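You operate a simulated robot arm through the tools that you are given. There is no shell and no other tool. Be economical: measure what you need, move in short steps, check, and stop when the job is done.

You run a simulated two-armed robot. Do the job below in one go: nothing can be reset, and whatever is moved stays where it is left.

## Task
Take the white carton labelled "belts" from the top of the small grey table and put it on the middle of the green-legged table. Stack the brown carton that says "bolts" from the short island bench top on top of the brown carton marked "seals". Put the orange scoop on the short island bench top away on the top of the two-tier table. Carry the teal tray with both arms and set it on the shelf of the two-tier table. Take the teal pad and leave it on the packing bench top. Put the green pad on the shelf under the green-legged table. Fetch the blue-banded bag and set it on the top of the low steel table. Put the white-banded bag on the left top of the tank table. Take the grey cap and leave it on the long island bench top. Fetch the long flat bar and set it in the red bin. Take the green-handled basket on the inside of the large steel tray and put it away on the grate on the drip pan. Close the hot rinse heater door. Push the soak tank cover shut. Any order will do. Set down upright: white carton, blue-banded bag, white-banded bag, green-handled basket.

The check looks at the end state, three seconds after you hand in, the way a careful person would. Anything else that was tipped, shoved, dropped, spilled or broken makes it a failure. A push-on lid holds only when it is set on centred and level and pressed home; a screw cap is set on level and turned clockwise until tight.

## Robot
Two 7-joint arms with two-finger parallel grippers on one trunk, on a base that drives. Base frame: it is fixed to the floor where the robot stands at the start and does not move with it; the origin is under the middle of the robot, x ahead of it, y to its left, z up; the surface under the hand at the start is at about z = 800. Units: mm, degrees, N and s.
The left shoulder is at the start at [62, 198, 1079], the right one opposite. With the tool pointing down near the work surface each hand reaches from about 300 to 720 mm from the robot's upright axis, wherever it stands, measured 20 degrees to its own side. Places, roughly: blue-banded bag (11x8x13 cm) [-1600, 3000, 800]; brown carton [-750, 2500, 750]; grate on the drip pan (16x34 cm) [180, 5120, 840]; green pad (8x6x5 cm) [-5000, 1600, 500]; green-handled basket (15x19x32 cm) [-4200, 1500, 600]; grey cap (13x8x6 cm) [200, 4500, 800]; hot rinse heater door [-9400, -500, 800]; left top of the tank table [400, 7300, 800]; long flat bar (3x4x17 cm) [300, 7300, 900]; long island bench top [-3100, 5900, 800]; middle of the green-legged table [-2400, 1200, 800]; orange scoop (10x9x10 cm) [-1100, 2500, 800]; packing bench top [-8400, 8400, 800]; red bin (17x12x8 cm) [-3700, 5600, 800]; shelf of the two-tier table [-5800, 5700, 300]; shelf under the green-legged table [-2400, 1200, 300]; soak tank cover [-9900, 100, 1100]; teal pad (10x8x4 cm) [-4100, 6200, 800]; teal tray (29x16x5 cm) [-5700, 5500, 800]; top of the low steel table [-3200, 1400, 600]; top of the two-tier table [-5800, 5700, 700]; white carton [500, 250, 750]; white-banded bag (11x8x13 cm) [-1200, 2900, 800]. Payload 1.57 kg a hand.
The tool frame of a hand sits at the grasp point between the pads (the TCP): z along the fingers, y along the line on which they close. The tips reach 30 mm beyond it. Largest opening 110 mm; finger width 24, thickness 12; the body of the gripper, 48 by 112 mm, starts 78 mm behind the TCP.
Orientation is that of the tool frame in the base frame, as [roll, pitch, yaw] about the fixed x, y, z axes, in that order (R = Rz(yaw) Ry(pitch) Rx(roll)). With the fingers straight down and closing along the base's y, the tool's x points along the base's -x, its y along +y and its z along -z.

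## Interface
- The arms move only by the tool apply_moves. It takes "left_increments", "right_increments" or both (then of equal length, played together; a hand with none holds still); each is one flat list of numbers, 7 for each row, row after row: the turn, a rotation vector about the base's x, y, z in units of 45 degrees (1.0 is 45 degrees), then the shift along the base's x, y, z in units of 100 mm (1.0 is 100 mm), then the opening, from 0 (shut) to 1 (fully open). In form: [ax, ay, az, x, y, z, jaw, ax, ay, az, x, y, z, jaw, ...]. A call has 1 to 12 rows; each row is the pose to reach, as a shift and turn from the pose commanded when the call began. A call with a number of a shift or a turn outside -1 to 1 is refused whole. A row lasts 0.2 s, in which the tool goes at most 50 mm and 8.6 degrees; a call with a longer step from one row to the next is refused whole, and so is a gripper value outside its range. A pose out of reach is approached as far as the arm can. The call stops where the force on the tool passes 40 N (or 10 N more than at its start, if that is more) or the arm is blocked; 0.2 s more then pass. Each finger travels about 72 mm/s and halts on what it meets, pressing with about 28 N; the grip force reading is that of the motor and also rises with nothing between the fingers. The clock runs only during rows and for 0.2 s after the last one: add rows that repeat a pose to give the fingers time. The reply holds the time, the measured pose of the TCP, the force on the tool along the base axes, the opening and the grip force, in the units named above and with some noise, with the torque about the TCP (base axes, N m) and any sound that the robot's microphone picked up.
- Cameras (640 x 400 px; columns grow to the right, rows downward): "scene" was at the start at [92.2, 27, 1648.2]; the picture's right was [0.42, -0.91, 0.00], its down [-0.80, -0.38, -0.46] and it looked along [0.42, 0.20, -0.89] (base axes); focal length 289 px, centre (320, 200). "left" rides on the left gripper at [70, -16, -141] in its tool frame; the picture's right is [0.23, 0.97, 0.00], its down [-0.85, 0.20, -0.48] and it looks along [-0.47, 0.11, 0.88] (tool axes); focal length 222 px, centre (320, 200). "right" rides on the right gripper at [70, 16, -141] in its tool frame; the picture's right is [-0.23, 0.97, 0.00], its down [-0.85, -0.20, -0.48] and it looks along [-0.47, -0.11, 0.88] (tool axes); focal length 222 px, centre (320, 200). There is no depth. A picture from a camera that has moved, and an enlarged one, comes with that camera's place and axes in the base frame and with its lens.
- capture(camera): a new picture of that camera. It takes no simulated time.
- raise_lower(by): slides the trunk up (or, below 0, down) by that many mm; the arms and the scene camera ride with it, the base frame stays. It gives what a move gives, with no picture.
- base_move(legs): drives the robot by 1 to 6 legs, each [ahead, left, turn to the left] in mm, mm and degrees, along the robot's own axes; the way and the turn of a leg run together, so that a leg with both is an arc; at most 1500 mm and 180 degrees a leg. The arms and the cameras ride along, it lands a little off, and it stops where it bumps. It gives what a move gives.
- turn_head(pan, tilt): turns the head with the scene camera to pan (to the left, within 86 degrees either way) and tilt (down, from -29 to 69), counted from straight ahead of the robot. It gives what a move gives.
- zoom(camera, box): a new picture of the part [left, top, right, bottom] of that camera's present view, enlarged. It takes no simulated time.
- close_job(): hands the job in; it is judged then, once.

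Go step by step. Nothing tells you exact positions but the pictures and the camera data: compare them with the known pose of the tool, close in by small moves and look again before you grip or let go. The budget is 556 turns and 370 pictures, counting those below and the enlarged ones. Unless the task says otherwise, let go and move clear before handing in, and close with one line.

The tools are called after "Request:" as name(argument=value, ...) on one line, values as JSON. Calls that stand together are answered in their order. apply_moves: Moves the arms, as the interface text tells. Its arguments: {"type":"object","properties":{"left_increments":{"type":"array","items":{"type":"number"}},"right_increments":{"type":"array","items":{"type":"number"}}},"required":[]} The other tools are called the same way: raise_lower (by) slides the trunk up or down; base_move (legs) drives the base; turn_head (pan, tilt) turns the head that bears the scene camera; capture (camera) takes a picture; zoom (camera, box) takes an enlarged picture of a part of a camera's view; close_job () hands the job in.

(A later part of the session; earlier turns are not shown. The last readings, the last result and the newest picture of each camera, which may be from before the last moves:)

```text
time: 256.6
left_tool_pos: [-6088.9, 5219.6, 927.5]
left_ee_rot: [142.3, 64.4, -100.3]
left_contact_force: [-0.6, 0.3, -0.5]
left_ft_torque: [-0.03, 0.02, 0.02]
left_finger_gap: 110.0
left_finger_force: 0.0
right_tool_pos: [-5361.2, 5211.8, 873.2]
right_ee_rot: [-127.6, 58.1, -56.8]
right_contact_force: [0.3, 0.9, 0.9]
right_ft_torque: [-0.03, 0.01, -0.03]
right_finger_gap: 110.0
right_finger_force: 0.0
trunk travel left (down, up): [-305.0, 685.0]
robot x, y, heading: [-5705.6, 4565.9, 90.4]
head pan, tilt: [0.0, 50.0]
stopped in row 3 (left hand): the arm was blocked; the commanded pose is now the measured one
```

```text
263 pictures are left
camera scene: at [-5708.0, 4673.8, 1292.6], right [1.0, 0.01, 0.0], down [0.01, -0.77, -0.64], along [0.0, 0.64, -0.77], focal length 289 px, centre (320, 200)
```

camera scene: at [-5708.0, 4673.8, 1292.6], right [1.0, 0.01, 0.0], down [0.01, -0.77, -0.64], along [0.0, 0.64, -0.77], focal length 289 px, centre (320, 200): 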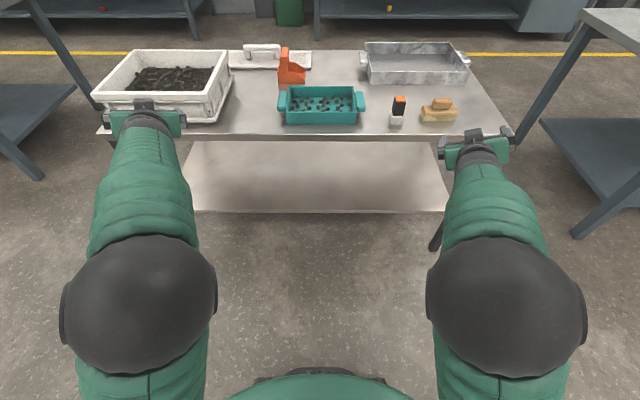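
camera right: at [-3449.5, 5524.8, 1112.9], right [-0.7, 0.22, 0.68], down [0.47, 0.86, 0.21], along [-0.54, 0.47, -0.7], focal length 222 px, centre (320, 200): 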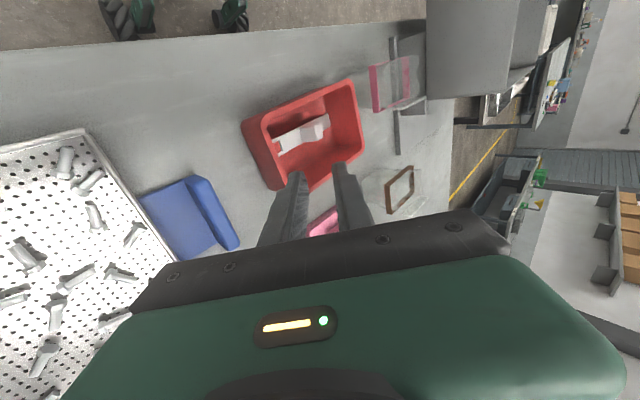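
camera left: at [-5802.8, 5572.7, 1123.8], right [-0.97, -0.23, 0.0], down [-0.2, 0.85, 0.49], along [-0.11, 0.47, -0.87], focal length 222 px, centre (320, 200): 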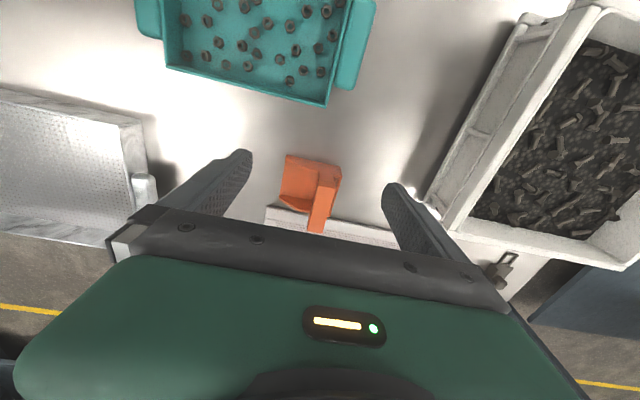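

Full horizontal is out of range; a 40° forward pitch with natural roll will do: each hand clamps an end wall with its handle (about 36 mm) from above. I bring both hands to that orientation.

Request:
apply_moves(left_increments=[-0.094, -0.078, -0.074, 0.16, 0, 0, 1, -0.188, -0.155, -0.148, 0.33, 0, 0, 1, -0.28, -0.233, -0.222, 0.5, 0, 0, 1, -0.375, -0.31, -0.297, 0.66, 0, 0, 1, -0.47, -0.39, -0.37, 0.83, 0, 0, 1, -0.563, -0.466, -0.445, 1, 0, 0, 1], right_increments=[-0.094, 0.102, 0.029, -0.16, 0, 0, 1, -0.188, 0.205, 0.057, -0.33, 0, 0, 1, -0.28, 0.307, 0.086, -0.5, 0, 0, 1, -0.377, 0.41, 0.115, -0.66, 0, 0, 1, -0.47, 0.51, 0.143, -0.83, 0, 0, 1, -0.565, 0.614, 0.172, -1, 0, 0, 1])

Request:
apply_moves(left_increments=[0, 0, 0, 0.3, 0, 0, 1, 0, 0, 0, 0.6, 0, 0, 1, 0, 0, 0, 0.9, 0, 0, 1], right_increments=[0, 0, 0, -0.3, 0, 0, 1, 0, 0, 0, -0.6, 0, 0, 1, 0, 0, 0, -0.9, 0, 0, 1])

Request:
capture(camera="scene")

```text
time: 258.0
left_tool_pos: [-5979.1, 5224.7, 926.5]
left_ee_rot: [-179.3, 39.9, -90.6]
left_contact_force: [0.6, -0.3, -0.7]
left_ft_torque: [-0.01, 0.0, 0.01]
left_finger_gap: 110.0
left_finger_force: 0.1
right_tool_pos: [-5471.5, 5218.1, 871.3]
right_ee_rot: [179.4, 40.1, -89.5]
right_contact_force: [-0.9, 0.3, -0.6]
right_ft_torque: [0.0, 0.0, -0.02]
right_finger_gap: 109.9
right_finger_force: 0.0
trunk travel left (down, up): [-305.0, 685.0]
robot x, y, heading: [-5707.7, 4564.7, 90.6]
head pan, tilt: [0.0, 50.0]
```

```text
time: 258.8
left_tool_pos: [-5887.7, 5222.1, 924.5]
left_ee_rot: [-179.5, 40.2, -90.5]
left_contact_force: [0.0, -0.9, 0.8]
left_ft_torque: [-0.03, -0.01, 0.01]
left_finger_gap: 110.1
left_finger_force: 0.1
right_tool_pos: [-5559.1, 5216.6, 873.8]
right_ee_rot: [179.5, 40.3, -89.6]
right_contact_force: [-0.3, 0.4, 0.0]
right_ft_torque: [-0.02, 0.02, 0.03]
right_finger_gap: 110.0
right_finger_force: 0.0
trunk travel left (down, up): [-305.0, 685.0]
robot x, y, heading: [-5710.0, 4566.5, 90.5]
head pan, tilt: [0.0, 50.0]
```

```text
262 pictures are left
camera scene: at [-5707.6, 4674.7, 1293.5], right [1.0, 0.01, 0.0], down [0.0, -0.77, -0.64], along [0.0, 0.64, -0.77], focal length 289 px, centre (320, 200)
```

scene: 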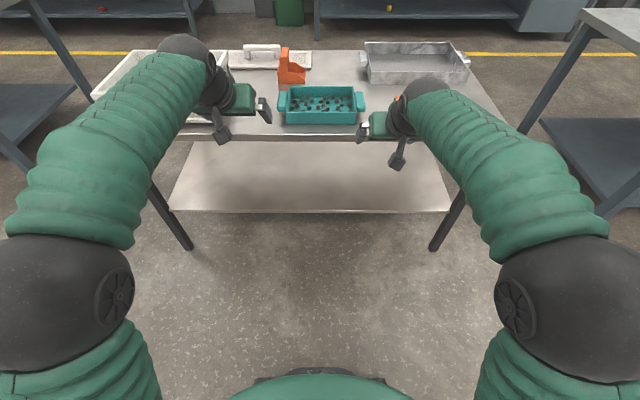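

Good pose. I drive forward so that the hands come over the tray's ends, still high above it.

Request:
base_move(legs=[[290, 0, -0.5]])

Request:
capture(camera="scene")

Request:
capture(camera="left")

Request:
capture(camera="right")

```text
time: 260.8
left_tool_pos: [-5881.1, 5505.7, 924.3]
left_ee_rot: [-179.5, 40.2, -91.2]
left_contact_force: [-0.4, -0.6, 0.6]
left_ft_torque: [-0.02, 0.02, 0.02]
left_finger_gap: 109.9
left_finger_force: 0.0
right_tool_pos: [-5553.4, 5496.8, 872.8]
right_ee_rot: [179.5, 40.2, -90.2]
right_contact_force: [0.3, 1.1, -0.6]
right_ft_torque: [-0.04, -0.04, -0.02]
right_finger_gap: 110.1
right_finger_force: 0.0
trunk travel left (down, up): [-305.0, 685.0]
robot x, y, heading: [-5709.2, 4843.8, 90.0]
head pan, tilt: [0.0, 50.0]
```

```text
261 pictures are left
camera scene: at [-5706.7, 4958.2, 1293.4], right [1.0, 0.0, 0.0], down [0.0, -0.77, -0.64], along [0.0, 0.64, -0.77], focal length 289 px, centre (320, 200)
```

scene: 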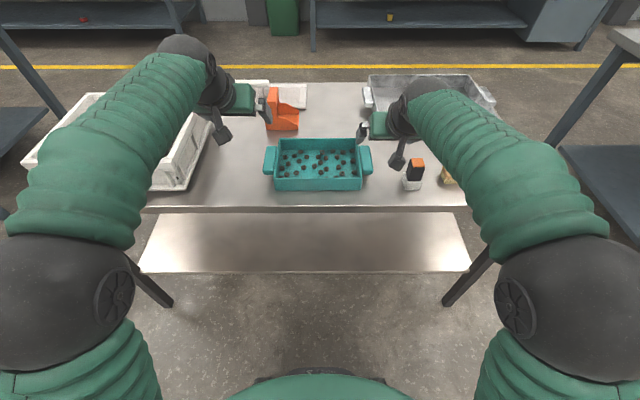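

```text
260 pictures are left
camera left: at [-5869.9, 5362.3, 986.8], right [-0.98, -0.15, -0.15], down [-0.2, 0.35, 0.92], along [-0.08, 0.92, -0.37], focal length 222 px, centre (320, 200)
```

left: 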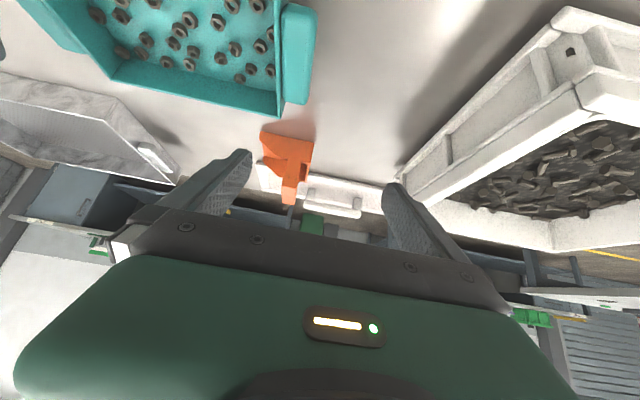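

```text
259 pictures are left
camera right: at [-5568.2, 5352.2, 935.8], right [-0.97, 0.17, 0.15], down [0.2, 0.34, 0.92], along [0.1, 0.92, -0.37], focal length 222 px, centre (320, 200)
```

right: 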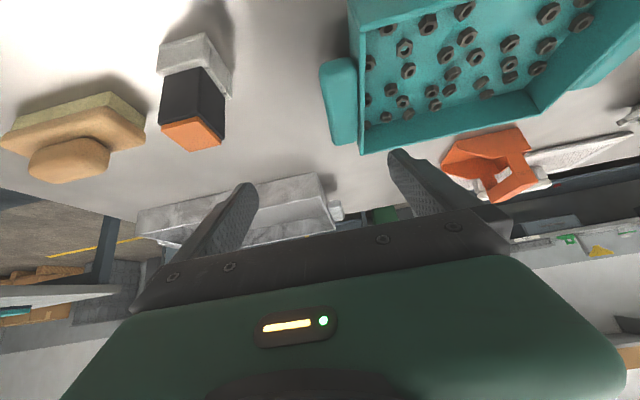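

I see both handles well. I set the hands over the end walls at equal height (z≈850), fingers opened about 68 mm.

Request:
apply_moves(left_increments=[0, 0, 0.01, 0.15, 0.08, -0.25, 0.8, 0, 0, 0.01, 0.3, 0.16, -0.5, 0.62, 0, 0, 0.02, 0.45, 0.24, -0.74, 0.62, 0, 0, 0.02, 0.45, 0.24, -0.74, 0.62], right_increments=[0, 0, 0, -0.1, 0.11, -0.08, 0.8, 0, 0, 0, -0.2, 0.22, -0.15, 0.62, 0, 0, 0, -0.32, 0.33, -0.23, 0.62, 0, 0, 0, -0.32, 0.33, -0.23, 0.62])

Request:
capture(camera="left")

Request:
capture(camera="right")

Request:
zoom(camera="scene", box=[230, 90, 410, 210])

```text
time: 261.8
left_tool_pos: [-5836.6, 5528.0, 850.4]
left_ee_rot: [-179.4, 40.3, -90.3]
left_contact_force: [-0.1, 0.1, -0.3]
left_ft_torque: [0.0, 0.02, 0.02]
left_finger_gap: 68.2
left_finger_force: 0.1
right_tool_pos: [-5583.3, 5529.5, 852.1]
right_ee_rot: [179.5, 40.4, -90.1]
right_contact_force: [-0.6, -0.2, 0.3]
right_ft_torque: [0.02, 0.01, 0.0]
right_finger_gap: 68.3
right_finger_force: 0.1
trunk travel left (down, up): [-305.0, 685.0]
robot x, y, heading: [-5707.9, 4846.6, 89.7]
head pan, tilt: [0.0, 50.0]
```

```text
258 pictures are left
camera left: at [-5822.5, 5382.7, 913.0], right [-0.97, -0.16, -0.15], down [-0.2, 0.35, 0.92], along [-0.1, 0.92, -0.37], focal length 222 px, centre (320, 200)
```

left: 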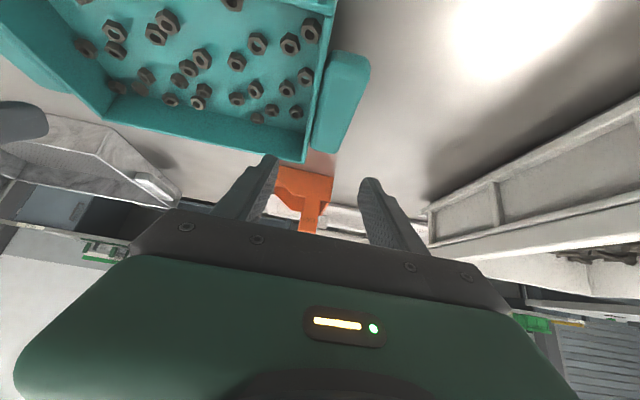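

```text
257 pictures are left
camera right: at [-5598.6, 5383.2, 914.3], right [-0.97, 0.17, 0.15], down [0.2, 0.34, 0.92], along [0.1, 0.92, -0.37], focal length 222 px, centre (320, 200)
```

right: 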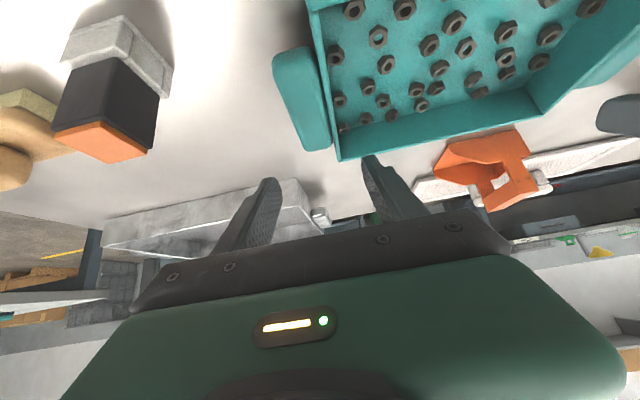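

```text
3.33 times, centred on (320, 150) of scene
camera zoom: at [-5706.6, 4956.6, 1293.6], right [1.0, 0.0, 0.0], down [0.0, -0.77, -0.64], along [0.0, 0.64, -0.77], focal length 962 px, centre (320, 367)
```

zoom: 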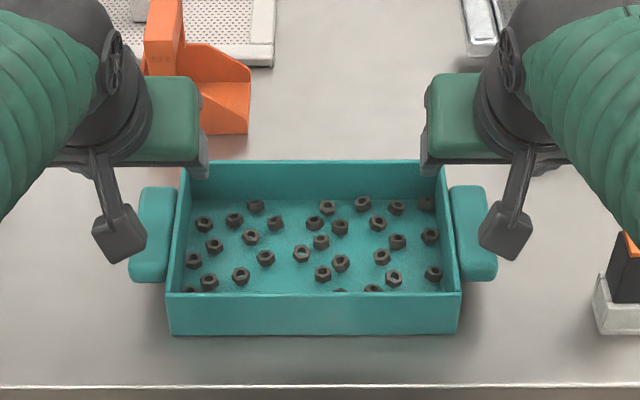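

Both aligned (right needs 5 mm inward). I lower both to just above rim level.

Request:
apply_moves(left_increments=[0, 0, 0, 0, 0, -0.3, 0.62, 0, 0, 0, 0, 0, -0.55, 0.62, 0, 0, 0, 0, 0, -0.68, 0.62], right_increments=[0, 0, 0, -0.03, 0, -0.3, 0.62, 0, 0, 0, -0.05, 0, -0.55, 0.62, 0, 0, 0, -0.05, 0, -0.69, 0.62])

Request:
capture(camera="left")

Request:
capture(camera="right")

Request:
zoom(camera="scene", box=[230, 90, 410, 210])

```text
time: 262.6
left_tool_pos: [-5837.2, 5528.2, 781.4]
left_ee_rot: [-179.4, 40.2, -90.3]
left_contact_force: [-0.1, 0.6, 0.6]
left_ft_torque: [0.0, 0.01, 0.0]
left_finger_gap: 68.7
left_finger_force: 0.0
right_tool_pos: [-5589.2, 5529.4, 781.5]
right_ee_rot: [179.6, 40.3, -90.3]
right_contact_force: [-0.4, 0.1, -0.6]
right_ft_torque: [-0.01, -0.01, 0.02]
right_finger_gap: 68.1
right_finger_force: 0.1
trunk travel left (down, up): [-305.0, 685.0]
robot x, y, heading: [-5707.3, 4847.9, 90.0]
head pan, tilt: [0.0, 50.0]
```

```text
255 pictures are left
camera left: at [-5823.8, 5383.8, 843.4], right [-0.97, -0.16, -0.15], down [-0.2, 0.35, 0.92], along [-0.1, 0.92, -0.37], focal length 222 px, centre (320, 200)
```

left: 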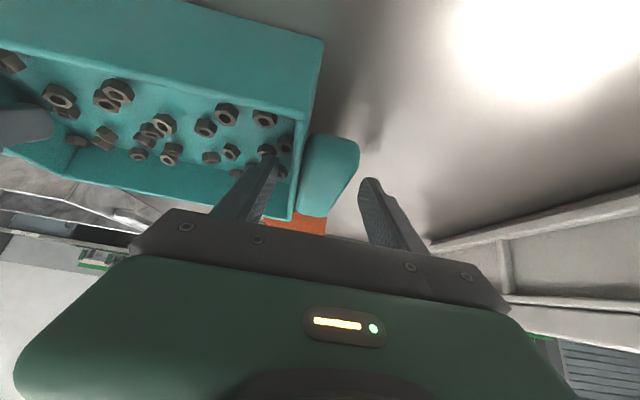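

```text
254 pictures are left
camera right: at [-5603.8, 5384.4, 844.6], right [-0.97, 0.17, 0.15], down [0.2, 0.34, 0.92], along [0.1, 0.92, -0.37], focal length 222 px, centre (320, 200)
```

right: 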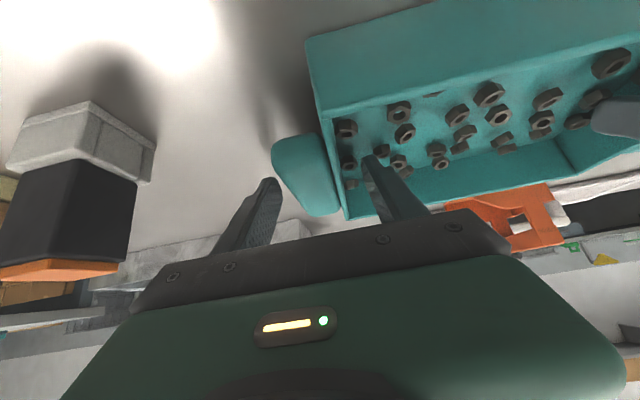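

```text
3.33 times, centred on (320, 150) of scene
camera zoom: at [-5706.7, 4958.0, 1293.4], right [1.0, 0.0, 0.0], down [0.0, -0.77, -0.64], along [0.0, 0.64, -0.77], focal length 962 px, centre (320, 367)
```

zoom: 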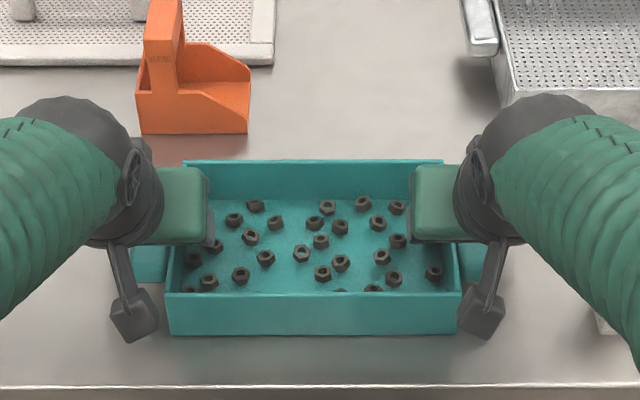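

Fingers straddle the end walls and handles above the nuts. I close both hands.

Request:
apply_moves(left_increments=[0, 0, 0, 0, 0, -0.02, 0.45, 0, 0, 0, 0, 0, -0.02, 0.2, 0, 0, 0, 0, 0, -0.02, 0, 0, 0, 0, 0, 0, -0.02, 0], right_increments=[0, 0, 0, 0, 0, -0.02, 0.45, 0, 0, 0, 0, 0, -0.02, 0.2, 0, 0, 0, 0, 0, -0.02, 0, 0, 0, 0, 0, 0, -0.02, 0])

Request:
capture(camera="left")

Request:
capture(camera="right")

```text
time: 263.6
left_tool_pos: [-5835.7, 5530.0, 779.7]
left_ee_rot: [-179.3, 40.1, -90.3]
left_contact_force: [6.6, -0.2, 0.4]
left_ft_torque: [0.18, 0.43, 1.01]
left_finger_gap: 37.3
left_finger_force: 27.8
right_tool_pos: [-5589.2, 5528.5, 779.0]
right_ee_rot: [179.5, 40.4, -90.2]
right_contact_force: [-7.0, -0.5, 0.2]
right_ft_torque: [0.12, -0.54, -1.06]
right_finger_gap: 37.2
right_finger_force: 28.4
trunk travel left (down, up): [-305.0, 685.0]
robot x, y, heading: [-5709.4, 4848.0, 89.5]
head pan, tilt: [0.0, 50.0]
```

```text
252 pictures are left
camera left: at [-5822.7, 5384.6, 842.7], right [-0.97, -0.16, -0.15], down [-0.2, 0.35, 0.92], along [-0.09, 0.92, -0.37], focal length 222 px, centre (320, 200)
```

left: 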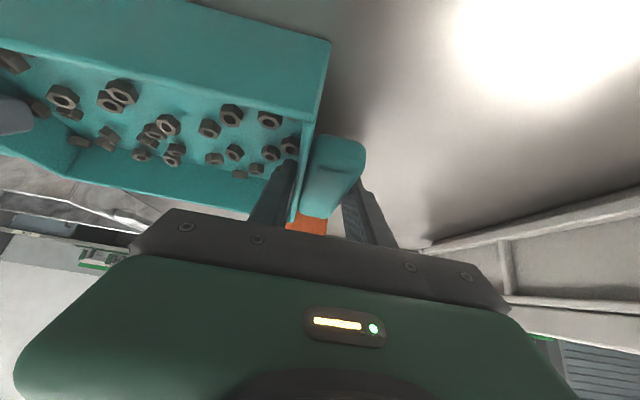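

```text
251 pictures are left
camera right: at [-5604.5, 5383.5, 842.8], right [-0.97, 0.17, 0.15], down [0.21, 0.34, 0.92], along [0.1, 0.92, -0.37], focal length 222 px, centre (320, 200)
```

right: 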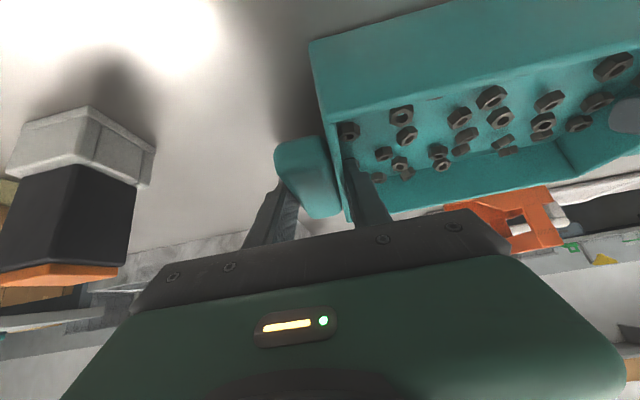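

Both hands hold firmly. I lift by raising the trunk, so both arms stay rigid.

Request:
raise_lower(by=60)

Request:
zoom(camera="scene", box=[230, 90, 410, 210])

Request:
capture(camera="right")

```text
time: 264.6
left_tool_pos: [-5837.3, 5529.9, 839.0]
left_ee_rot: [-179.3, 40.1, -90.2]
left_contact_force: [11.2, 1.1, -3.2]
left_ft_torque: [-0.03, 0.44, 1.12]
left_finger_gap: 37.0
left_finger_force: 27.9
right_tool_pos: [-5589.1, 5529.8, 837.6]
right_ee_rot: [179.5, 40.3, -90.0]
right_contact_force: [-11.7, -1.3, -3.0]
right_ft_torque: [0.06, -0.29, -0.87]
right_finger_gap: 37.2
right_finger_force: 28.3
trunk travel left (down, up): [-365.0, 625.0]
robot x, y, heading: [-5708.7, 4847.3, 89.2]
head pan, tilt: [0.0, 50.0]
```

```text
3.33 times, centred on (320, 150) of scene
camera zoom: at [-5706.7, 4959.0, 1353.3], right [1.0, 0.0, 0.0], down [0.0, -0.77, -0.64], along [0.0, 0.64, -0.77], focal length 962 px, centre (320, 367)
```

zoom: 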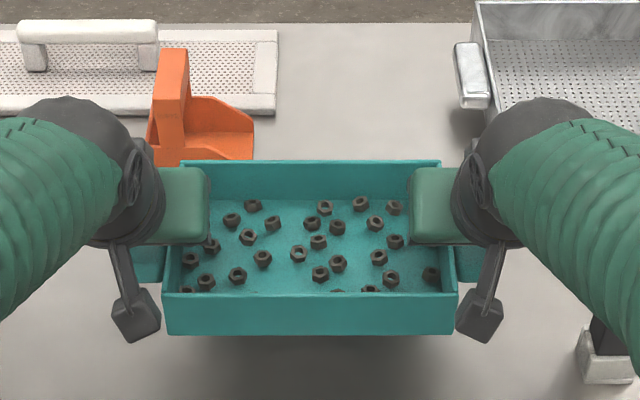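

```text
249 pictures are left
camera right: at [-5604.8, 5384.2, 902.3], right [-0.97, 0.17, 0.15], down [0.2, 0.34, 0.92], along [0.1, 0.92, -0.37], focal length 222 px, centre (320, 200)
```

right: 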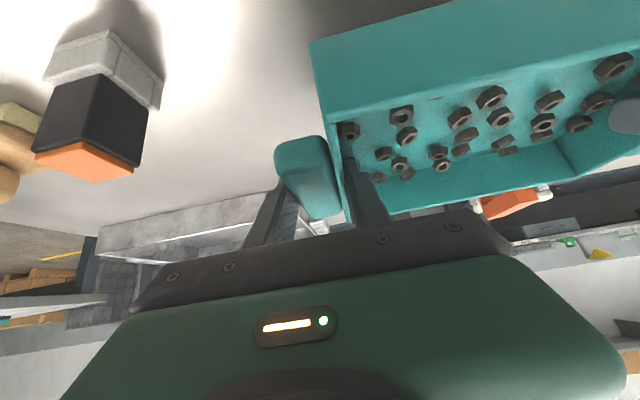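

The tray is up, level, nuts steady. I back out, and lower the trunk.

Request:
base_move(legs=[[-330, 0, 0.5]])

Request:
raise_lower(by=-360)

Request:
capture(camera="scene")

```text
time: 266.7
left_tool_pos: [-5843.0, 5203.8, 840.5]
left_ee_rot: [-179.3, 40.2, -89.8]
left_contact_force: [17.5, 0.9, -3.2]
left_ft_torque: [-0.06, 0.33, 1.04]
left_finger_gap: 37.3
left_finger_force: 28.3
right_tool_pos: [-5596.1, 5206.4, 840.0]
right_ee_rot: [179.5, 40.4, -89.6]
right_contact_force: [-18.4, -1.7, -2.1]
right_ft_torque: [0.05, -0.34, -0.74]
right_finger_gap: 36.8
right_finger_force: 27.9
trunk travel left (down, up): [-365.0, 625.0]
robot x, y, heading: [-5707.8, 4523.8, 90.4]
head pan, tilt: [0.0, 50.0]
```

```text
time: 270.2
left_tool_pos: [-5844.5, 5203.3, 481.6]
left_ee_rot: [-179.4, 40.3, -89.8]
left_contact_force: [3.6, 1.3, -2.3]
left_ft_torque: [0.04, 0.5, 1.14]
left_finger_gap: 37.3
left_finger_force: 28.3
right_tool_pos: [-5594.5, 5204.0, 481.6]
right_ee_rot: [179.5, 40.3, -89.7]
right_contact_force: [-3.4, -0.9, -2.2]
right_ft_torque: [-0.01, -0.49, -0.92]
right_finger_gap: 36.8
right_finger_force: 28.1
trunk travel left (down, up): [-5.0, 985.0]
robot x, y, heading: [-5710.1, 4522.5, 90.5]
head pan, tilt: [0.0, 50.0]
```

```text
248 pictures are left
camera scene: at [-5707.7, 4633.4, 993.4], right [1.0, 0.0, 0.0], down [0.0, -0.77, -0.64], along [0.0, 0.64, -0.77], focal length 289 px, centre (320, 200)
```

scene: 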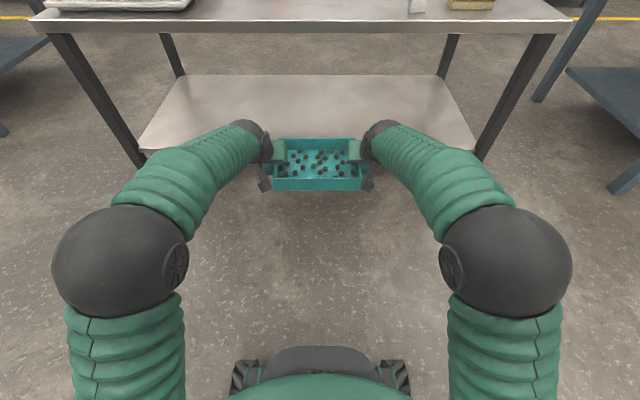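

The shelf is clear, its edge at about y 5440, z≈295. I lower both hands together by 85 mm.

Request:
apply_moves(left_increments=[0, 0, 0, 0, 0, -0.15, 0, 0, 0, 0, 0, 0, -0.3, 0, 0, 0, 0, 0, 0, -0.45, 0, 0, 0, 0, 0, 0, -0.6, 0, 0, 0, 0, 0, 0, -0.75, 0, 0, 0, 0, 0, 0, -0.85, 0], right_increments=[0, 0, 0, 0, 0, -0.15, 0, 0, 0, 0, 0, 0, -0.3, 0, 0, 0, 0, 0, 0, -0.45, 0, 0, 0, 0, 0, 0, -0.6, 0, 0, 0, 0, 0, 0, -0.75, 0, 0, 0, 0, 0, 0, -0.85, 0])

Request:
base_move(legs=[[200, 0, -0.5]])

Request:
capture(camera="scene")

Request:
capture(camera="left")

```text
time: 271.6
left_tool_pos: [-5843.8, 5202.3, 396.4]
left_ee_rot: [-179.4, 40.3, -89.8]
left_contact_force: [3.8, 0.1, -5.2]
left_ft_torque: [0.47, 0.79, 0.98]
left_finger_gap: 37.0
left_finger_force: 27.5
right_tool_pos: [-5596.0, 5205.7, 396.5]
right_ee_rot: [179.4, 40.5, -89.7]
right_contact_force: [-2.9, -0.8, 0.0]
right_ft_torque: [-0.45, -0.15, -0.94]
right_finger_gap: 37.0
right_finger_force: 27.6
trunk travel left (down, up): [-5.0, 985.0]
robot x, y, heading: [-5710.0, 4526.4, 90.3]
head pan, tilt: [0.0, 50.0]
```

```text
time: 273.2
left_tool_pos: [-5837.6, 5398.7, 397.5]
left_ee_rot: [-179.4, 40.3, -90.4]
left_contact_force: [1.8, -1.9, -3.5]
left_ft_torque: [-0.01, 0.7, 0.95]
left_finger_gap: 37.3
left_finger_force: 28.3
right_tool_pos: [-5589.9, 5399.5, 396.1]
right_ee_rot: [179.4, 40.4, -90.1]
right_contact_force: [-2.6, 0.7, -0.5]
right_ft_torque: [0.01, -0.23, -1.31]
right_finger_gap: 36.9
right_finger_force: 28.3
trunk travel left (down, up): [-5.0, 985.0]
robot x, y, heading: [-5709.4, 4717.9, 89.7]
head pan, tilt: [0.0, 50.0]
```

```text
247 pictures are left
camera scene: at [-5706.7, 4828.9, 993.3], right [1.0, 0.0, 0.0], down [0.0, -0.77, -0.64], along [0.0, 0.64, -0.77], focal length 289 px, centre (320, 200)
```

scene: 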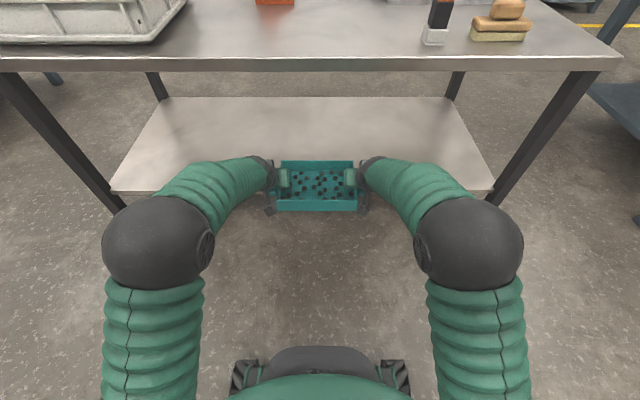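

```text
246 pictures are left
camera left: at [-5823.5, 5254.0, 459.3], right [-0.97, -0.16, -0.15], down [-0.2, 0.35, 0.92], along [-0.1, 0.92, -0.37], focal length 222 px, centre (320, 200)
```

left: 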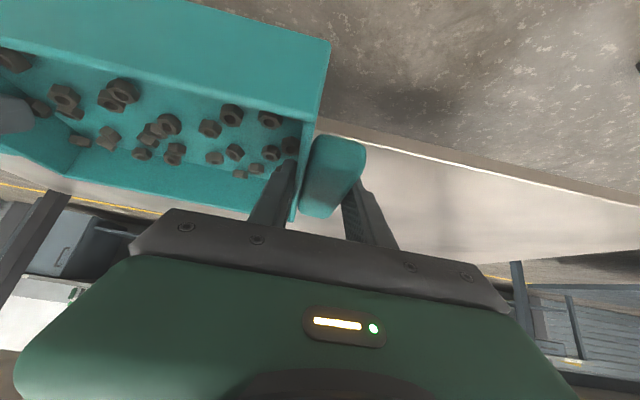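

Shelf z≈296, edge y≈5450. I lower 28 mm more, then drive in 160 mm.

Request:
apply_moves(left_increments=[0, 0, 0, 0, 0, -0.14, 0, 0, 0, 0, 0, 0, -0.28, 0], right_increments=[0, 0, 0, 0, 0, -0.14, 0, 0, 0, 0, 0, 0, -0.28, 0])

Request:
base_move(legs=[[160, 0, 0.3]])

Request:
capture(camera="scene")

Request:
capture(camera="left")

Request:
capture(camera="right")

```text
time: 273.8
left_tool_pos: [-5835.7, 5397.7, 369.6]
left_ee_rot: [-179.4, 40.4, -90.2]
left_contact_force: [1.7, 0.0, -5.7]
left_ft_torque: [0.57, 0.85, 1.17]
left_finger_gap: 37.3
left_finger_force: 28.0
right_tool_pos: [-5589.3, 5397.8, 368.4]
right_ee_rot: [179.4, 40.6, -90.2]
right_contact_force: [-2.0, 0.4, 0.6]
right_ft_torque: [-0.55, 0.09, -1.17]
right_finger_gap: 37.0
right_finger_force: 28.3
trunk travel left (down, up): [-5.0, 985.0]
robot x, y, heading: [-5711.3, 4717.1, 89.7]
head pan, tilt: [0.0, 50.0]
```

```text
time: 275.2
left_tool_pos: [-5837.7, 5552.4, 370.6]
left_ee_rot: [-179.3, 40.4, -90.1]
left_contact_force: [0.7, -3.1, -4.5]
left_ft_torque: [-0.2, 0.74, 0.78]
left_finger_gap: 37.2
left_finger_force: 28.4
right_tool_pos: [-5590.1, 5553.2, 368.3]
right_ee_rot: [179.5, 40.5, -90.0]
right_contact_force: [0.3, 2.5, -0.9]
right_ft_torque: [0.15, -0.16, -1.34]
right_finger_gap: 36.9
right_finger_force: 27.6
trunk travel left (down, up): [-5.0, 985.0]
robot x, y, heading: [-5708.0, 4872.9, 90.1]
head pan, tilt: [0.0, 50.0]
```

```text
245 pictures are left
camera scene: at [-5706.5, 4983.6, 993.3], right [1.0, 0.0, 0.0], down [0.0, -0.77, -0.64], along [0.0, 0.64, -0.77], focal length 289 px, centre (320, 200)
```

scene: 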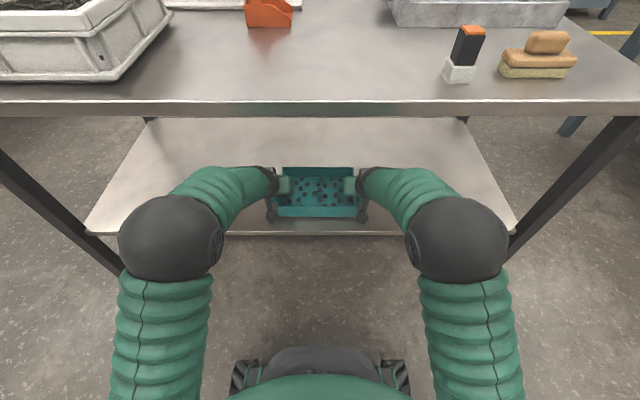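

```text
244 pictures are left
camera left: at [-5823.1, 5408.2, 433.0], right [-0.97, -0.16, -0.15], down [-0.2, 0.34, 0.92], along [-0.1, 0.92, -0.37], focal length 222 px, centre (320, 200)
```

left: 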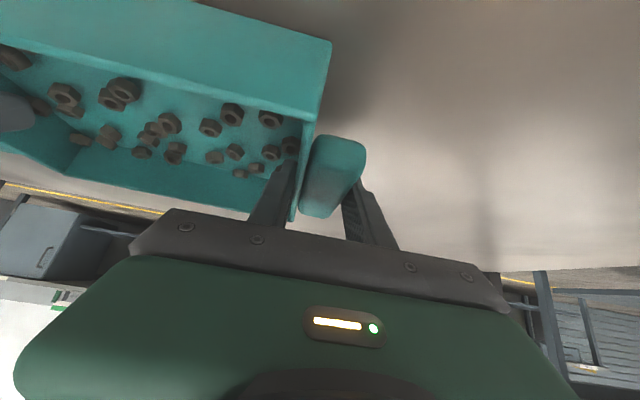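

```text
243 pictures are left
camera right: at [-5605.0, 5407.2, 430.9], right [-0.97, 0.17, 0.15], down [0.2, 0.34, 0.92], along [0.1, 0.93, -0.37], focal length 222 px, centre (320, 200)
```

right: 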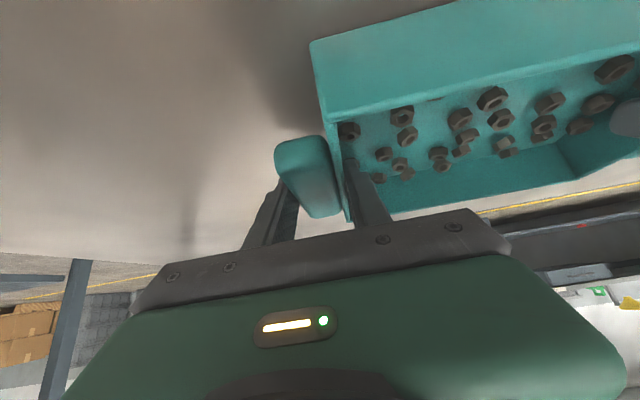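

The tray is over the shelf. I lower both hands until it rests.

Request:
apply_moves(left_increments=[0, 0, 0, 0, 0, -0.1, 0, 0, 0, 0, 0, 0, -0.17, 0, 0, 0, 0, 0, 0, -0.22, 0], right_increments=[0, 0, 0, 0, 0, -0.1, 0, 0, 0, 0, 0, 0, -0.17, 0, 0, 0, 0, 0, 0, -0.22, 0])

```text
time: 276.0
left_tool_pos: [-5837.8, 5552.7, 359.6]
left_ee_rot: [-179.4, 41.4, -89.9]
left_contact_force: [-7.2, -3.3, 25.5]
left_ft_torque: [0.0, 0.7, 0.88]
left_finger_gap: 37.3
left_finger_force: 28.0
right_tool_pos: [-5591.1, 5551.9, 359.0]
right_ee_rot: [179.4, 41.5, -90.1]
right_contact_force: [2.4, 2.6, 26.8]
right_ft_torque: [0.14, -0.66, -1.42]
right_finger_gap: 37.3
right_finger_force: 27.5
trunk travel left (down, up): [-5.0, 985.0]
robot x, y, heading: [-5707.2, 4876.5, 89.8]
head pan, tilt: [0.0, 50.0]
```

Rest contact on both sides. I relieve the pressure, open both and rise together.

Request:
apply_moves(left_increments=[0, 0, 0, 0, 0, 0.09, 0, 0, 0, 0, 0, 0, 0.09, 0.35, 0, 0, 0, 0, 0, 0.09, 0.6, 0, 0, 0, 0, 0, 0.09, 0.6, 0, 0, 0, 0, 0, 0.09, 0.6], right_increments=[0, 0, 0, 0, 0, 0.09, 0, 0, 0, 0, 0, 0, 0.09, 0.35, 0, 0, 0, 0, 0, 0.09, 0.6, 0, 0, 0, 0, 0, 0.09, 0.6, 0, 0, 0, 0, 0, 0.09, 0.6])

Request:
apply_moves(left_increments=[0, 0, 0, 0, 0, 0.15, 0.6, 0, 0, 0, 0, 0, 0.3, 0.6, 0, 0, 0, 0, 0, 0.45, 0.6, 0, 0, 0, 0, 0, 0.5, 0.6], right_increments=[0, 0, 0, 0, 0, 0.15, 0.6, 0, 0, 0, 0, 0, 0.3, 0.6, 0, 0, 0, 0, 0, 0.45, 0.6, 0, 0, 0, 0, 0, 0.5, 0.6])

Request:
capture(camera="left")

Request:
capture(camera="right")

Request:
capture(camera="scene")

```text
time: 277.2
left_tool_pos: [-5835.1, 5552.3, 359.3]
left_ee_rot: [-179.4, 40.5, -90.2]
left_contact_force: [-0.6, 0.2, -0.2]
left_ft_torque: [0.04, 0.0, 0.03]
left_finger_gap: 66.0
left_finger_force: 0.0
right_tool_pos: [-5590.6, 5551.6, 358.1]
right_ee_rot: [179.6, 40.6, -90.0]
right_contact_force: [-0.1, -0.7, -1.0]
right_ft_torque: [0.02, 0.01, 0.04]
right_finger_gap: 66.1
right_finger_force: 0.0
trunk travel left (down, up): [-5.0, 985.0]
robot x, y, heading: [-5708.8, 4874.9, 89.8]
head pan, tilt: [0.0, 50.0]
```

```text
time: 278.2
left_tool_pos: [-5838.1, 5551.2, 410.3]
left_ee_rot: [-179.5, 40.5, -90.2]
left_contact_force: [0.0, -0.2, -0.3]
left_ft_torque: [-0.01, -0.04, 0.01]
left_finger_gap: 66.1
left_finger_force: 0.0
right_tool_pos: [-5591.3, 5551.3, 407.5]
right_ee_rot: [179.5, 40.7, -90.0]
right_contact_force: [0.0, 0.1, -0.2]
right_ft_torque: [0.01, -0.02, 0.0]
right_finger_gap: 66.1
right_finger_force: 0.0
trunk travel left (down, up): [-5.0, 985.0]
robot x, y, heading: [-5710.6, 4871.8, 89.7]
head pan, tilt: [0.0, 50.0]
```

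```text
242 pictures are left
camera left: at [-5824.0, 5406.2, 471.6], right [-0.97, -0.16, -0.16], down [-0.2, 0.34, 0.92], along [-0.1, 0.93, -0.37], focal length 222 px, centre (320, 200)
```

left: 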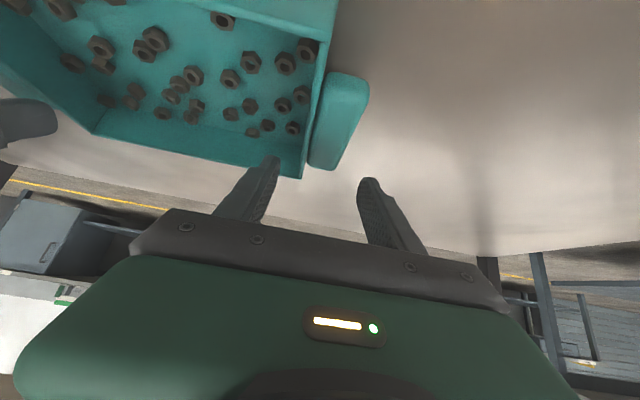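

```text
241 pictures are left
camera right: at [-5606.3, 5406.3, 469.6], right [-0.97, 0.17, 0.15], down [0.2, 0.34, 0.92], along [0.1, 0.93, -0.36], focal length 222 px, centre (320, 200)
```

right: 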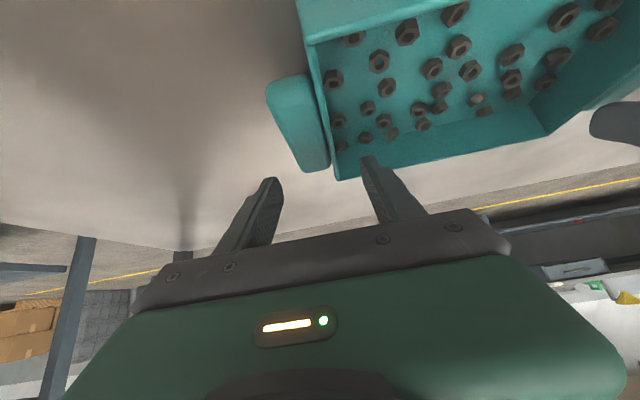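

```text
240 pictures are left
camera scene: at [-5706.5, 4982.6, 993.5], right [1.0, 0.0, 0.0], down [0.0, -0.77, -0.64], along [0.0, 0.64, -0.77], focal length 289 px, centre (320, 200)
```

scene: 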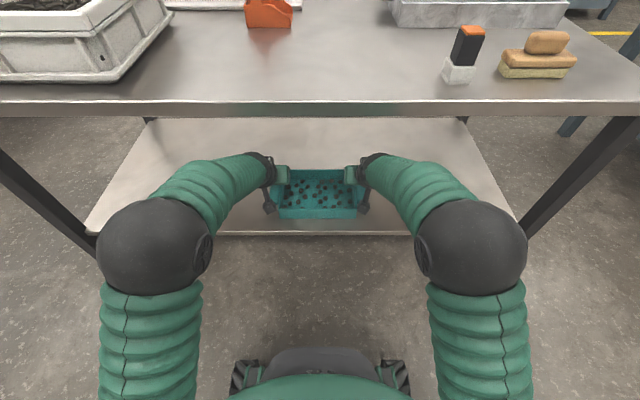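

The tray stands on the shelf with all its nuts. I back out, raise the trunk and set the hands straight down again.

Request:
base_move(legs=[[-420, 0, 0]])

Request:
raise_lower(by=690)

Request:
apply_moves(left_increments=[-0.18, 0, 0, 0, 0, 0, 1, -0.36, 0, 0, 0, 0, 0, 1, -0.54, 0, 0, 0, 0, 0, 1, -0.72, 0, 0, 0, 0, 0, 1, -0.9, 0, 0, 0, 0, 0, 1], right_increments=[-0.18, 0, 0, 0, 0, 0, 1, -0.36, 0, 0, 0, 0, 0, 1, -0.54, 0, 0, 0, 0, 0, 1, -0.72, 0, 0, 0, 0, 0, 1, -0.9, 0, 0, 0, 0, 0, 1])

Request:
turn_head(pan=-40, tilt=20)

Request:
capture(camera="scene")

Request:
turn_head(pan=40, tilt=20)

Request:
capture(camera="scene")

```text
time: 280.8
left_tool_pos: [-5841.6, 5128.1, 411.2]
left_ee_rot: [-179.4, 40.5, -89.8]
left_contact_force: [0.8, -0.3, 0.4]
left_ft_torque: [-0.02, 0.0, 0.04]
left_finger_gap: 66.0
left_finger_force: 0.1
right_tool_pos: [-5594.6, 5131.1, 407.5]
right_ee_rot: [179.5, 40.7, -89.7]
right_contact_force: [0.7, -1.0, -1.1]
right_ft_torque: [0.02, -0.04, -0.01]
right_finger_gap: 66.1
right_finger_force: 0.1
trunk travel left (down, up): [-5.0, 985.0]
robot x, y, heading: [-5709.5, 4451.7, 90.0]
head pan, tilt: [0.0, 50.0]
```

```text
refused: 690 is not a number from -400 to 400
```

```text
time: 282.0
left_tool_pos: [-5839.5, 5116.5, 414.1]
left_ee_rot: [-179.5, 0.3, -89.8]
left_contact_force: [0.0, -1.2, 1.8]
left_ft_torque: [0.09, 0.0, -0.02]
left_finger_gap: 110.0
left_finger_force: 0.1
left hand out of reach, approached as far as the arm can: row 5
right_tool_pos: [-5597.5, 5113.6, 410.4]
right_ee_rot: [179.2, 0.5, -89.8]
right_contact_force: [-0.7, -1.0, 0.8]
right_ft_torque: [0.07, 0.02, 0.01]
right_finger_gap: 110.2
right_finger_force: 0.0
right hand out of reach, approached as far as the arm can: row 5
trunk travel left (down, up): [-5.0, 985.0]
robot x, y, heading: [-5707.0, 4455.4, 90.0]
head pan, tilt: [0.0, 50.0]
```

```text
time: 283.1
left_tool_pos: [-5839.5, 5117.9, 411.0]
left_ee_rot: [-179.4, 0.3, -89.9]
left_contact_force: [-0.1, -0.1, 0.6]
left_ft_torque: [-0.01, -0.01, 0.02]
left_finger_gap: 110.0
left_finger_force: 0.1
right_tool_pos: [-5597.0, 5113.9, 406.9]
right_ee_rot: [179.3, 0.3, -89.8]
right_contact_force: [0.9, 0.4, 1.1]
right_ft_torque: [0.0, 0.02, 0.04]
right_finger_gap: 110.1
right_finger_force: 0.2
trunk travel left (down, up): [-5.0, 985.0]
robot x, y, heading: [-5708.0, 4450.7, 90.2]
head pan, tilt: [-40.0, 20.0]
```

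```text
239 pictures are left
camera scene: at [-5646.9, 4556.9, 1038.9], right [0.77, -0.64, 0.0], down [-0.22, -0.27, -0.94], along [0.6, 0.72, -0.35], focal length 289 px, centre (320, 200)
```

scene: 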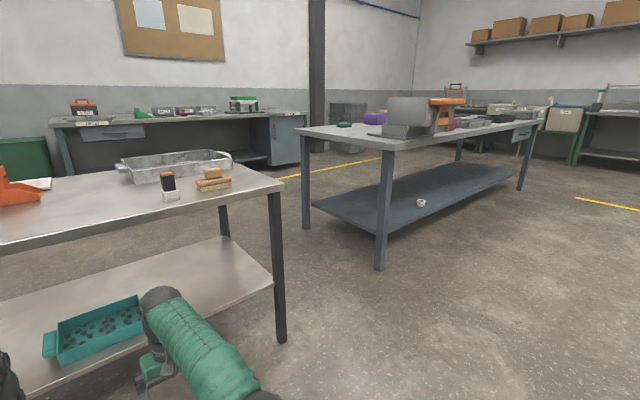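

```text
time: 284.6
left_tool_pos: [-5839.9, 5117.8, 410.3]
left_ee_rot: [-179.6, 0.2, -89.9]
left_contact_force: [-0.1, 0.9, -0.3]
left_ft_torque: [-0.01, -0.02, 0.0]
left_finger_gap: 110.2
left_finger_force: 0.1
right_tool_pos: [-5597.5, 5113.8, 406.2]
right_ee_rot: [179.3, 0.3, -89.7]
right_contact_force: [-0.8, 0.3, 1.0]
right_ft_torque: [0.04, -0.01, -0.01]
right_finger_gap: 110.0
right_finger_force: 0.1
trunk travel left (down, up): [-5.0, 985.0]
robot x, y, heading: [-5707.7, 4457.4, 90.1]
head pan, tilt: [40.0, 20.0]
```

```text
238 pictures are left
camera scene: at [-5766.6, 4556.4, 1039.0], right [0.76, 0.65, 0.0], down [0.22, -0.26, -0.94], along [-0.61, 0.72, -0.34], focal length 289 px, centre (320, 200)
```

scene: 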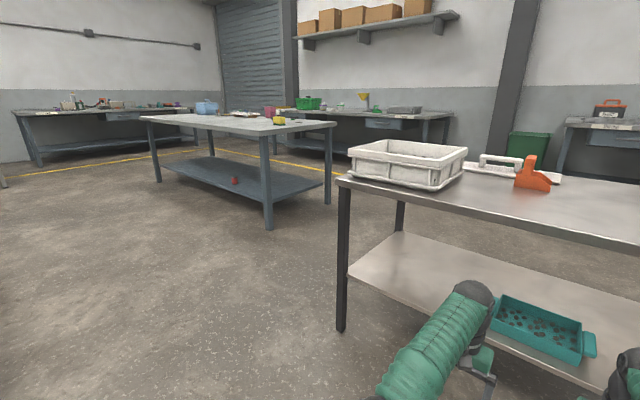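

I raise the trunk in two strokes and drive through the gap to the far side of the long island bench for the teal pad.

Request:
raise_lower(by=400)

Request:
raise_lower(by=300)

Request:
base_move(legs=[[0, -960, 0], [1200, 0, 0], [1080, 0, 0], [0, 0, 180], [0, 480, 0]])

Request:
turn_head(pan=10, tilt=45)

Request:
capture(camera="scene")

Request:
capture(camera="left")

```text
time: 288.4
left_tool_pos: [-5839.3, 5119.7, 811.3]
left_ee_rot: [-179.6, 0.1, -89.9]
left_contact_force: [0.1, 0.0, -0.2]
left_ft_torque: [-0.02, 0.0, 0.01]
left_finger_gap: 110.1
left_finger_force: 0.1
right_tool_pos: [-5596.8, 5115.3, 807.3]
right_ee_rot: [179.3, 0.1, -89.8]
right_contact_force: [-0.2, -0.8, 0.4]
right_ft_torque: [0.01, 0.04, 0.0]
right_finger_gap: 109.9
right_finger_force: 0.1
trunk travel left (down, up): [-405.0, 585.0]
robot x, y, heading: [-5708.9, 4452.5, 90.3]
head pan, tilt: [40.0, 20.0]
```

```text
time: 291.4
left_tool_pos: [-5839.6, 5120.3, 1112.0]
left_ee_rot: [-179.5, 0.2, -89.9]
left_contact_force: [0.1, 0.2, 0.1]
left_ft_torque: [0.02, -0.01, -0.03]
left_finger_gap: 109.9
left_finger_force: 0.0
right_tool_pos: [-5596.7, 5115.3, 1106.7]
right_ee_rot: [179.3, 0.1, -89.7]
right_contact_force: [0.3, -0.3, -1.1]
right_ft_torque: [0.04, 0.04, 0.01]
right_finger_gap: 110.1
right_finger_force: 0.1
trunk travel left (down, up): [-705.0, 285.0]
robot x, y, heading: [-5709.7, 4454.2, 90.2]
head pan, tilt: [40.0, 20.0]
```

```text
time: 317.0
left_tool_pos: [-4215.6, 6080.6, 1112.9]
left_ee_rot: [-179.8, 0.1, 89.8]
left_contact_force: [-0.5, 0.4, 0.4]
left_ft_torque: [0.02, -0.03, 0.03]
left_finger_gap: 110.0
left_finger_force: 0.1
right_tool_pos: [-4457.5, 6085.6, 1104.9]
right_ee_rot: [178.8, 0.2, 89.9]
right_contact_force: [0.2, 0.1, -0.2]
right_ft_torque: [0.01, -0.06, 0.02]
right_finger_gap: 110.0
right_finger_force: 0.2
trunk travel left (down, up): [-705.0, 285.0]
robot x, y, heading: [-4333.4, 6741.1, -90.2]
head pan, tilt: [40.0, 20.0]
```

```text
time: 318.0
left_tool_pos: [-4210.4, 6081.5, 1113.4]
left_ee_rot: [-179.6, 0.3, 89.8]
left_contact_force: [0.0, -0.6, -0.6]
left_ft_torque: [0.03, 0.0, -0.01]
left_finger_gap: 109.9
left_finger_force: 0.1
right_tool_pos: [-4450.2, 6087.5, 1108.3]
right_ee_rot: [179.2, 0.2, 89.9]
right_contact_force: [0.8, 0.0, -0.8]
right_ft_torque: [-0.01, 0.03, 0.01]
right_finger_gap: 110.2
right_finger_force: 0.0
trunk travel left (down, up): [-705.0, 285.0]
robot x, y, heading: [-4332.2, 6746.4, -89.9]
head pan, tilt: [10.0, 45.0]
```

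```text
237 pictures are left
camera scene: at [-4321.5, 6630.3, 1700.4], right [-0.98, -0.17, 0.0], down [-0.12, 0.7, -0.71], along [0.12, -0.69, -0.71], focal length 289 px, centre (320, 200)
```

scene: 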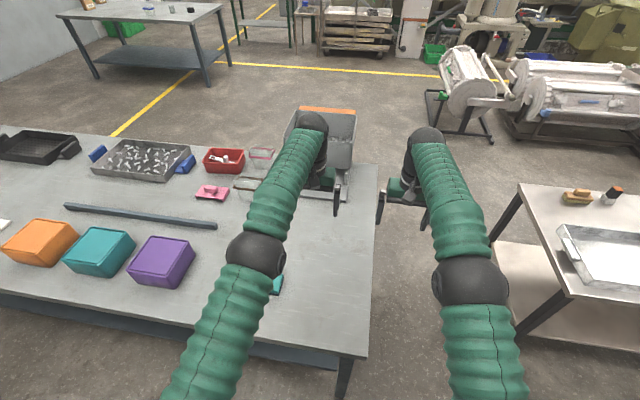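

```text
236 pictures are left
camera left: at [-4224.3, 6150.7, 1254.3], right [0.97, 0.22, -0.01], down [0.2, -0.85, 0.48], along [0.1, -0.47, -0.88], focal length 222 px, centre (320, 200)
```

left: 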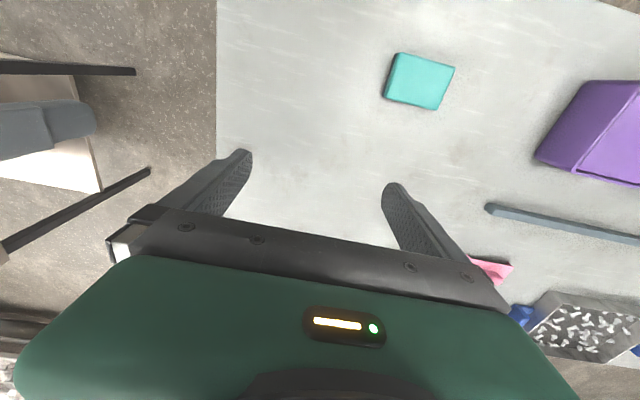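

The teal pad is at about (-4070, 6178), long side along x. I move the left hand over it, turning it to close along y.

Request:
apply_moves(left_increments=[0, 0, -0.17, 0.12, 0.1, 0, 1, 0, 0, -0.34, 0.24, 0.2, 0, 1, 0, 0, -0.51, 0.36, 0.3, 0, 1, 0, 0, -0.68, 0.48, 0.4, 0, 1, 0, 0, -0.85, 0.6, 0.5, 0, 1, 0, 0, -1, 0.7, 0.5, 0, 1])

Request:
apply_moves(left_increments=[0, 0, -0.17, 0.12, 0.1, 0, 1, 0, 0, -0.34, 0.24, 0.2, -0.1, 1, 0, 0, -0.51, 0.36, 0.3, -0.3, 1, 0, 0, -0.68, 0.48, 0.4, -0.5, 1, 0, 0, -0.85, 0.6, 0.45, -0.7, 1, 0, 0, -1, 0.7, 0.45, -1, 1])

Request:
capture(camera="left")

```text
time: 319.4
left_tool_pos: [-4137.0, 6132.2, 1114.7]
left_ee_rot: [-179.4, 0.3, 44.6]
left_contact_force: [-0.3, -0.3, -0.2]
left_ft_torque: [0.0, -0.01, 0.0]
left_finger_gap: 110.0
left_finger_force: 0.1
right_tool_pos: [-4449.0, 6086.7, 1108.5]
right_ee_rot: [179.3, 0.3, 89.9]
right_contact_force: [0.7, 0.4, 0.2]
right_ft_torque: [-0.01, -0.02, 0.03]
right_finger_gap: 109.9
right_finger_force: 0.0
trunk travel left (down, up): [-705.0, 285.0]
robot x, y, heading: [-4338.3, 6746.5, -90.0]
head pan, tilt: [10.0, 45.0]
```

```text
time: 320.8
left_tool_pos: [-4066.5, 6176.8, 1009.6]
left_ee_rot: [-179.3, 0.5, -0.2]
left_contact_force: [-0.6, -0.1, 0.3]
left_ft_torque: [0.03, 0.02, 0.02]
left_finger_gap: 110.1
left_finger_force: 0.1
right_tool_pos: [-4448.3, 6086.0, 1108.3]
right_ee_rot: [179.4, 0.2, 90.0]
right_contact_force: [0.6, -0.4, 0.0]
right_ft_torque: [0.01, 0.01, 0.04]
right_finger_gap: 110.1
right_finger_force: 0.2
trunk travel left (down, up): [-705.0, 285.0]
robot x, y, heading: [-4339.4, 6746.0, -90.1]
head pan, tilt: [10.0, 45.0]
```

```text
235 pictures are left
camera left: at [-3996.7, 6190.9, 1149.9], right [0.22, -0.97, -0.01], down [-0.85, -0.2, 0.48], along [-0.47, -0.1, -0.88], focal length 222 px, centre (320, 200)
```

left: 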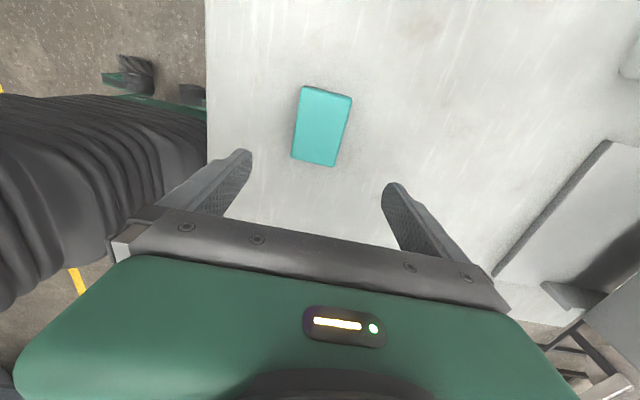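

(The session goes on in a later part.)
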